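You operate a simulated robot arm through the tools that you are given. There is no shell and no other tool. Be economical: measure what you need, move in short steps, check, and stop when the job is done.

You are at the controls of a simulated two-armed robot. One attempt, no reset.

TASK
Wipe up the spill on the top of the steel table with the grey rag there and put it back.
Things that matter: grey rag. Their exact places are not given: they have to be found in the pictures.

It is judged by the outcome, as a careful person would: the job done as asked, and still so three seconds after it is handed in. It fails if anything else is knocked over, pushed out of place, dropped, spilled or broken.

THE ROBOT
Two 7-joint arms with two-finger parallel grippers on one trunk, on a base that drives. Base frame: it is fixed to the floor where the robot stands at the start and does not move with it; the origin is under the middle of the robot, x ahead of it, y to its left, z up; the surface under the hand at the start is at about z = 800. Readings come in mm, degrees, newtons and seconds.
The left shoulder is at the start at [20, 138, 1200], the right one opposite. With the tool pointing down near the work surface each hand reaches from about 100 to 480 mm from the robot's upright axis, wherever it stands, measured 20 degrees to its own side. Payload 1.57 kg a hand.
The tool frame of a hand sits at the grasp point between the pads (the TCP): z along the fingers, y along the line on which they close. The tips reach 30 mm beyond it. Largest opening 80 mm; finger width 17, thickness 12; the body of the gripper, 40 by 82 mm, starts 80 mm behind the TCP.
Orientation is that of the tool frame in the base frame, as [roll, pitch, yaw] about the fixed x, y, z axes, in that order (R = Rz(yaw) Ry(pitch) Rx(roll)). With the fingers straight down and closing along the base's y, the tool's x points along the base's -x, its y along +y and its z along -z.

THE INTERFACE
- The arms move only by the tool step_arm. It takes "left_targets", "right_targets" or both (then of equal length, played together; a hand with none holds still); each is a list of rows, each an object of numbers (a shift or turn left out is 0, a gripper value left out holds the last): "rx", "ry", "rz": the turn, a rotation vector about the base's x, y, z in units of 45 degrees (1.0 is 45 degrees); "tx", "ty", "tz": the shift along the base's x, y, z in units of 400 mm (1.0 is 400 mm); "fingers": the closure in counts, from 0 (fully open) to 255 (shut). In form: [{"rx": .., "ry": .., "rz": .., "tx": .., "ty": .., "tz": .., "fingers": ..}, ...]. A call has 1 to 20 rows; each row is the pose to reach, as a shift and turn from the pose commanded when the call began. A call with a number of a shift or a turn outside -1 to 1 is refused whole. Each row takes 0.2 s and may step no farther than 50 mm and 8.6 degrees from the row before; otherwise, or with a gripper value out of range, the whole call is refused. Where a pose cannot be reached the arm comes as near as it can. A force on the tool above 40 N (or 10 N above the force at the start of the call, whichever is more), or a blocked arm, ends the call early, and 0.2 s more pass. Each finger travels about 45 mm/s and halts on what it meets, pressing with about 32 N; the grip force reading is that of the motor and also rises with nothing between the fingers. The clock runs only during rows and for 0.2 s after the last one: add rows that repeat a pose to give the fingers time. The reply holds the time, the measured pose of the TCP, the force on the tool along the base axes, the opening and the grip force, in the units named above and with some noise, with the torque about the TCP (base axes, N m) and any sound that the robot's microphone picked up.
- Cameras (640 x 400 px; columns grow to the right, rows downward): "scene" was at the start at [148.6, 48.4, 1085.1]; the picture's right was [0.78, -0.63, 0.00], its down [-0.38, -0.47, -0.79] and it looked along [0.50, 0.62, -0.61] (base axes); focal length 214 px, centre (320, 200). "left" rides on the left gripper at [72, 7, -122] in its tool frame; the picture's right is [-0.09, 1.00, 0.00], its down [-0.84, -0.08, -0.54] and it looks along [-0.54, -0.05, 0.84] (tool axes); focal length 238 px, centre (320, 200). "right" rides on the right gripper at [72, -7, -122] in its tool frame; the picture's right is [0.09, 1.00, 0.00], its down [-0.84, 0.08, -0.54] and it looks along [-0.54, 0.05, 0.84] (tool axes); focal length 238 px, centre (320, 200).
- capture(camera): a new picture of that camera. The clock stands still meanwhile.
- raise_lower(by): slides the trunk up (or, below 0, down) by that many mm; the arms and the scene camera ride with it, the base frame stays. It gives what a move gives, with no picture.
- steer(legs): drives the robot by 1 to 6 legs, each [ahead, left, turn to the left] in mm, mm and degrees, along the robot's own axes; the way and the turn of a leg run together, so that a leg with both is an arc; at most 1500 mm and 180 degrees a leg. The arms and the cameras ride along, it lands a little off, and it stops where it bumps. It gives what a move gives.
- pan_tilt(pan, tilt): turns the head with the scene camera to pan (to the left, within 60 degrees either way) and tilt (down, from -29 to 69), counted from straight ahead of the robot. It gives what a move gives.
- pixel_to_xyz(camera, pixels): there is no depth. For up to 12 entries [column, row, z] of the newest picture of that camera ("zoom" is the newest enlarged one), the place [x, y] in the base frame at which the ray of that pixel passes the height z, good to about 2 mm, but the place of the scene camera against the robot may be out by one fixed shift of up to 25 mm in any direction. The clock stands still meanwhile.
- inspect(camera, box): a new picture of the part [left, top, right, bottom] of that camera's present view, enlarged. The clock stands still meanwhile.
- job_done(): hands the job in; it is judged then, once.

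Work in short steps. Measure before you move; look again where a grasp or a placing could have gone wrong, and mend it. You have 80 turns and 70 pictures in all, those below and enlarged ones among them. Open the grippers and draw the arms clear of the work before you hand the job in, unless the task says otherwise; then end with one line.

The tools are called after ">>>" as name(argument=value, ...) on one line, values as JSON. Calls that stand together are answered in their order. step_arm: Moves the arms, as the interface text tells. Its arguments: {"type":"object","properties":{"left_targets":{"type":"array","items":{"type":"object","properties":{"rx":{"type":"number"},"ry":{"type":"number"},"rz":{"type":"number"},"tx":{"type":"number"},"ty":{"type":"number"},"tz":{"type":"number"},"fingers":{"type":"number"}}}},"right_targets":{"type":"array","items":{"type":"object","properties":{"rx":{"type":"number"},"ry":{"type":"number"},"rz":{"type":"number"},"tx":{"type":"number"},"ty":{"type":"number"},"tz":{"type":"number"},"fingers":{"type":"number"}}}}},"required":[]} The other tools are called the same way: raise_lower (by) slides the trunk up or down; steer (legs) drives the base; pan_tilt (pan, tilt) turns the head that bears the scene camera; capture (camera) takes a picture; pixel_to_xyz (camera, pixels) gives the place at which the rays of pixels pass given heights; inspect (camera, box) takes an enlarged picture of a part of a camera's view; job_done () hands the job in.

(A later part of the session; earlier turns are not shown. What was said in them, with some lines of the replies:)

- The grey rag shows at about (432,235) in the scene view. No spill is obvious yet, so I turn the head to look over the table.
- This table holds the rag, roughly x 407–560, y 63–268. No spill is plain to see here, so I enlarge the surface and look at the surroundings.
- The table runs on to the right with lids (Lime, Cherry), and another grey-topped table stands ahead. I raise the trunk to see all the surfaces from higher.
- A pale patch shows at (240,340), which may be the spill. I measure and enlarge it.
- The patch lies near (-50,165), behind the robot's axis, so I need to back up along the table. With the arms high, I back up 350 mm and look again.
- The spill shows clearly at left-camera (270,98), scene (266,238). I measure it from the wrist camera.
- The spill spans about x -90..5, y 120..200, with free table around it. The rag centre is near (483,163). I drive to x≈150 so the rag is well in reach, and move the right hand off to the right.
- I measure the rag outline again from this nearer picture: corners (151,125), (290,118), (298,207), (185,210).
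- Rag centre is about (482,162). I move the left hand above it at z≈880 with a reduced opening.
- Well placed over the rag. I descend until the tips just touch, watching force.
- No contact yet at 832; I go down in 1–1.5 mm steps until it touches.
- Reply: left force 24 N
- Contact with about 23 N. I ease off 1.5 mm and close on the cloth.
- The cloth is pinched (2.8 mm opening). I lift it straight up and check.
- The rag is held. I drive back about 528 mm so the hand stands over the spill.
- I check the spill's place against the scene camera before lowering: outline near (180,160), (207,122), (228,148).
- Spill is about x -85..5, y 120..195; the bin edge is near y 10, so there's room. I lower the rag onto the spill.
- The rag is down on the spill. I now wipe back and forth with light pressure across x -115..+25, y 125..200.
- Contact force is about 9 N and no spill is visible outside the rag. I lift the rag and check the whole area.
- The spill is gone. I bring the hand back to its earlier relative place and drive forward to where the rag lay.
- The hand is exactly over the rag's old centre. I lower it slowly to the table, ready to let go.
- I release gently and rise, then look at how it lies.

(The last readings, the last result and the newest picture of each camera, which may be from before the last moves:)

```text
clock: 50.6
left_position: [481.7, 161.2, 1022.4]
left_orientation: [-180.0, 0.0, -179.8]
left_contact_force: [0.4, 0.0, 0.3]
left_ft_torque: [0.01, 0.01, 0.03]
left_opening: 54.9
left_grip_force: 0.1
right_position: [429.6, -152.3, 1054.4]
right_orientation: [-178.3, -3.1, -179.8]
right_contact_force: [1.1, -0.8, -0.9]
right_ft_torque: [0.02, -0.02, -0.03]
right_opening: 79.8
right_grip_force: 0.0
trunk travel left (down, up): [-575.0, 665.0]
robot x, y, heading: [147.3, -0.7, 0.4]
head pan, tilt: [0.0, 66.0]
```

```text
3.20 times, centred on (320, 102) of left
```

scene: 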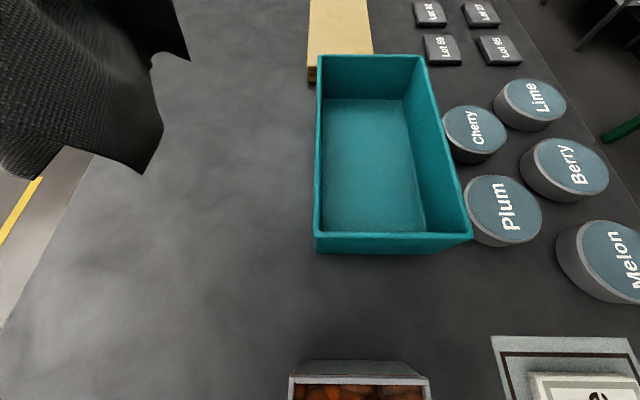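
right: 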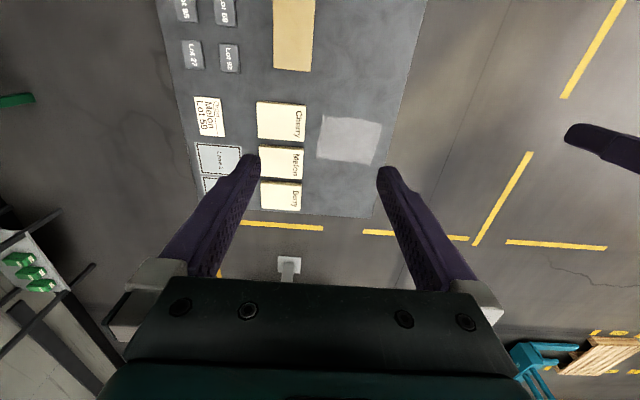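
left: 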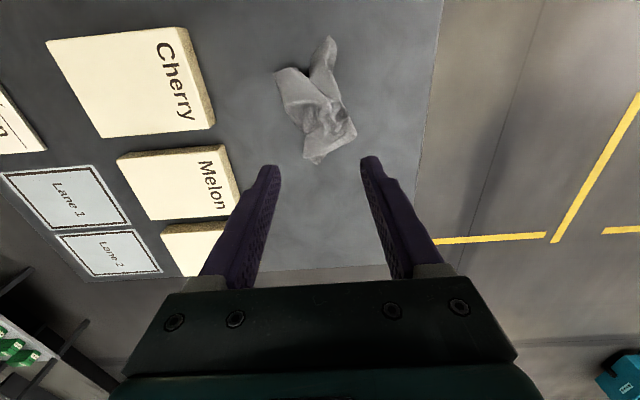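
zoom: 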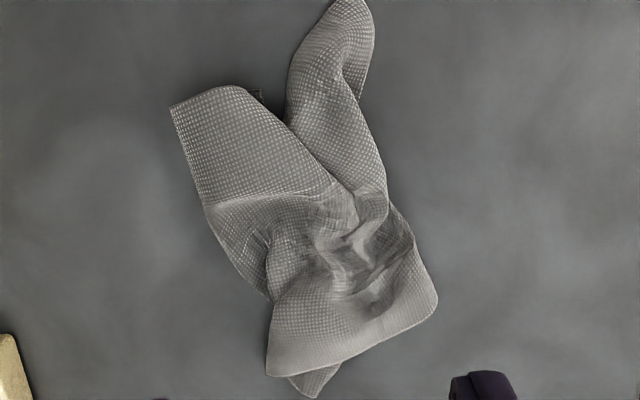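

The rag lies free at its old place, somewhat crumpled. I measure its outline.

>>> pixel_to_xyz(camera="left", pixels=[[276, 72, 805], [330, 37, 805], [356, 134, 805], [305, 155, 805], [318, 163, 805], [318, 103, 810]])

>>> capture(camera="scene")

```text
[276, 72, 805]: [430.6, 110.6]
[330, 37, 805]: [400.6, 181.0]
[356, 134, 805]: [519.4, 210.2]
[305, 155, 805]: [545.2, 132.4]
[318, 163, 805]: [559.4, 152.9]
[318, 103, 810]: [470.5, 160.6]
```

```text
32 pictures are left
```

scene: 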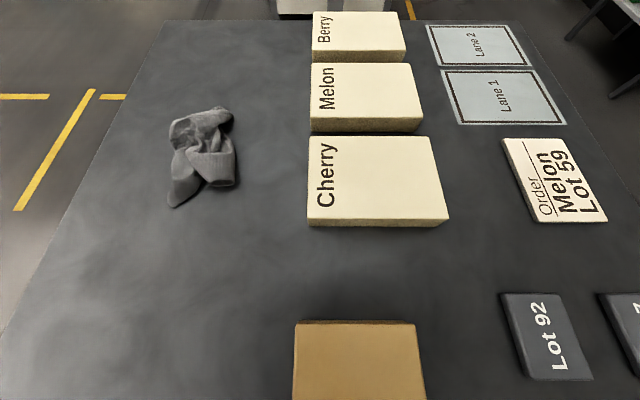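

The rag's centre is within about 10 mm of where it was. I raise, back away and check the spill area once more without the rag in the way.

>>> raise_lower(by=300)

>>> steer(legs=[[-500, 0, 0]])

>>> capture(camera="scene")

>>> inspect(camera="scene", box=[180, 60, 340, 280])

>>> capture(camera="left")

```text
clock: 53.6
left_position: [481.5, 161.0, 1321.0]
left_orientation: [-180.0, -0.1, -179.8]
left_contact_force: [-0.4, -0.3, -0.3]
left_ft_torque: [0.01, -0.01, -0.01]
left_opening: 55.2
left_grip_force: 0.0
right_position: [430.0, -152.5, 1354.2]
right_orientation: [-178.2, -3.1, -179.9]
right_contact_force: [0.0, -1.0, 0.8]
right_ft_torque: [-0.02, -0.03, -0.01]
right_opening: 79.8
right_grip_force: 0.0
trunk travel left (down, up): [-875.0, 365.0]
robot x, y, heading: [147.0, 1.9, 0.2]
head pan, tilt: [0.0, 66.0]
```

```text
clock: 56.6
left_position: [-26.8, 160.1, 1321.5]
left_orientation: [180.0, -0.1, -179.8]
left_contact_force: [0.0, 0.2, 0.1]
left_ft_torque: [0.0, 0.01, -0.01]
left_opening: 55.1
left_grip_force: 0.0
right_position: [-78.2, -154.2, 1354.2]
right_orientation: [-178.3, -3.1, -180.0]
right_contact_force: [0.3, -0.8, -0.2]
right_ft_torque: [0.01, 0.0, 0.02]
right_opening: 79.7
right_grip_force: 0.0
trunk travel left (down, up): [-875.0, 365.0]
robot x, y, heading: [-366.4, -1.0, 0.0]
head pan, tilt: [0.0, 66.0]
```

```text
31 pictures are left
```

scene: 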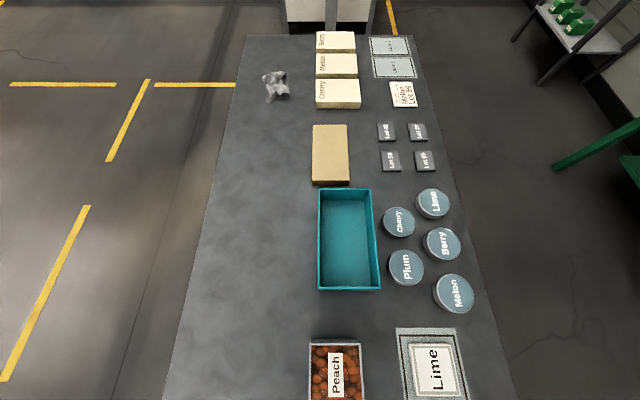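

```text
1.82 times, centred on (260, 170) of scene
```

zoom: 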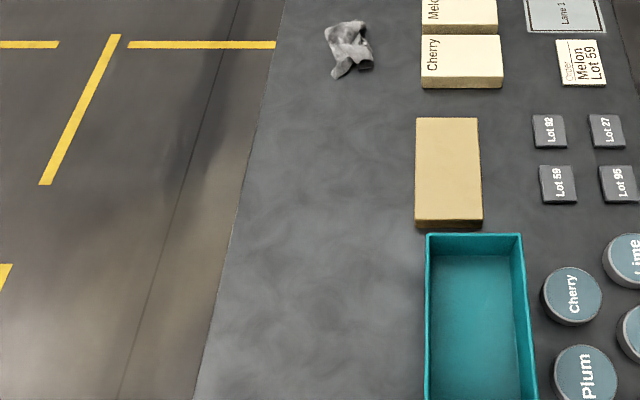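

```text
29 pictures are left
```

left: 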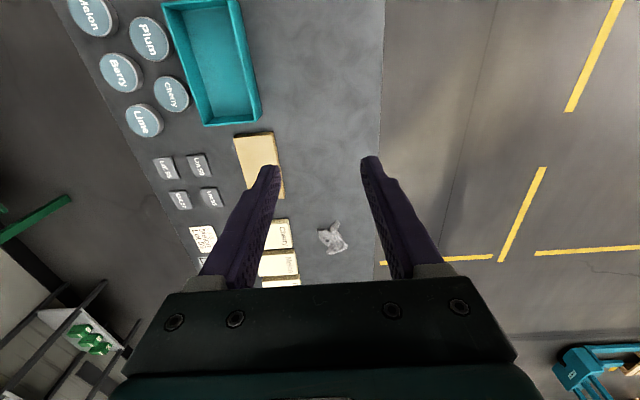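

The table is clean, the rag is back in its place and nothing else has moved. I open the left gripper fully and then hand in.

>>> step_arm(left_targets=[{"fingers": 0}, {"fingers": 0}, {"fingers": 0}])

>>> job_done()

```text
clock: 57.4
left_position: [-26.4, 160.3, 1321.6]
left_orientation: [180.0, 0.0, -179.8]
left_contact_force: [-0.1, 0.6, -0.1]
left_ft_torque: [0.0, 0.01, -0.01]
left_opening: 80.2
left_grip_force: 0.1
right_position: [-77.9, -154.1, 1353.4]
right_orientation: [-178.3, -3.2, -180.0]
right_contact_force: [0.2, 0.5, 0.8]
right_ft_torque: [-0.01, 0.0, -0.02]
right_opening: 80.1
right_grip_force: 0.1
trunk travel left (down, up): [-875.0, 365.0]
robot x, y, heading: [-362.3, 0.7, 0.0]
head pan, tilt: [0.0, 66.0]
```

```text
The job is handed in.
```

The spill is wiped up and the grey rag is back within about 10 mm of where it lay, though crumpled rather than flat as before; nothing else on the table was disturbed.
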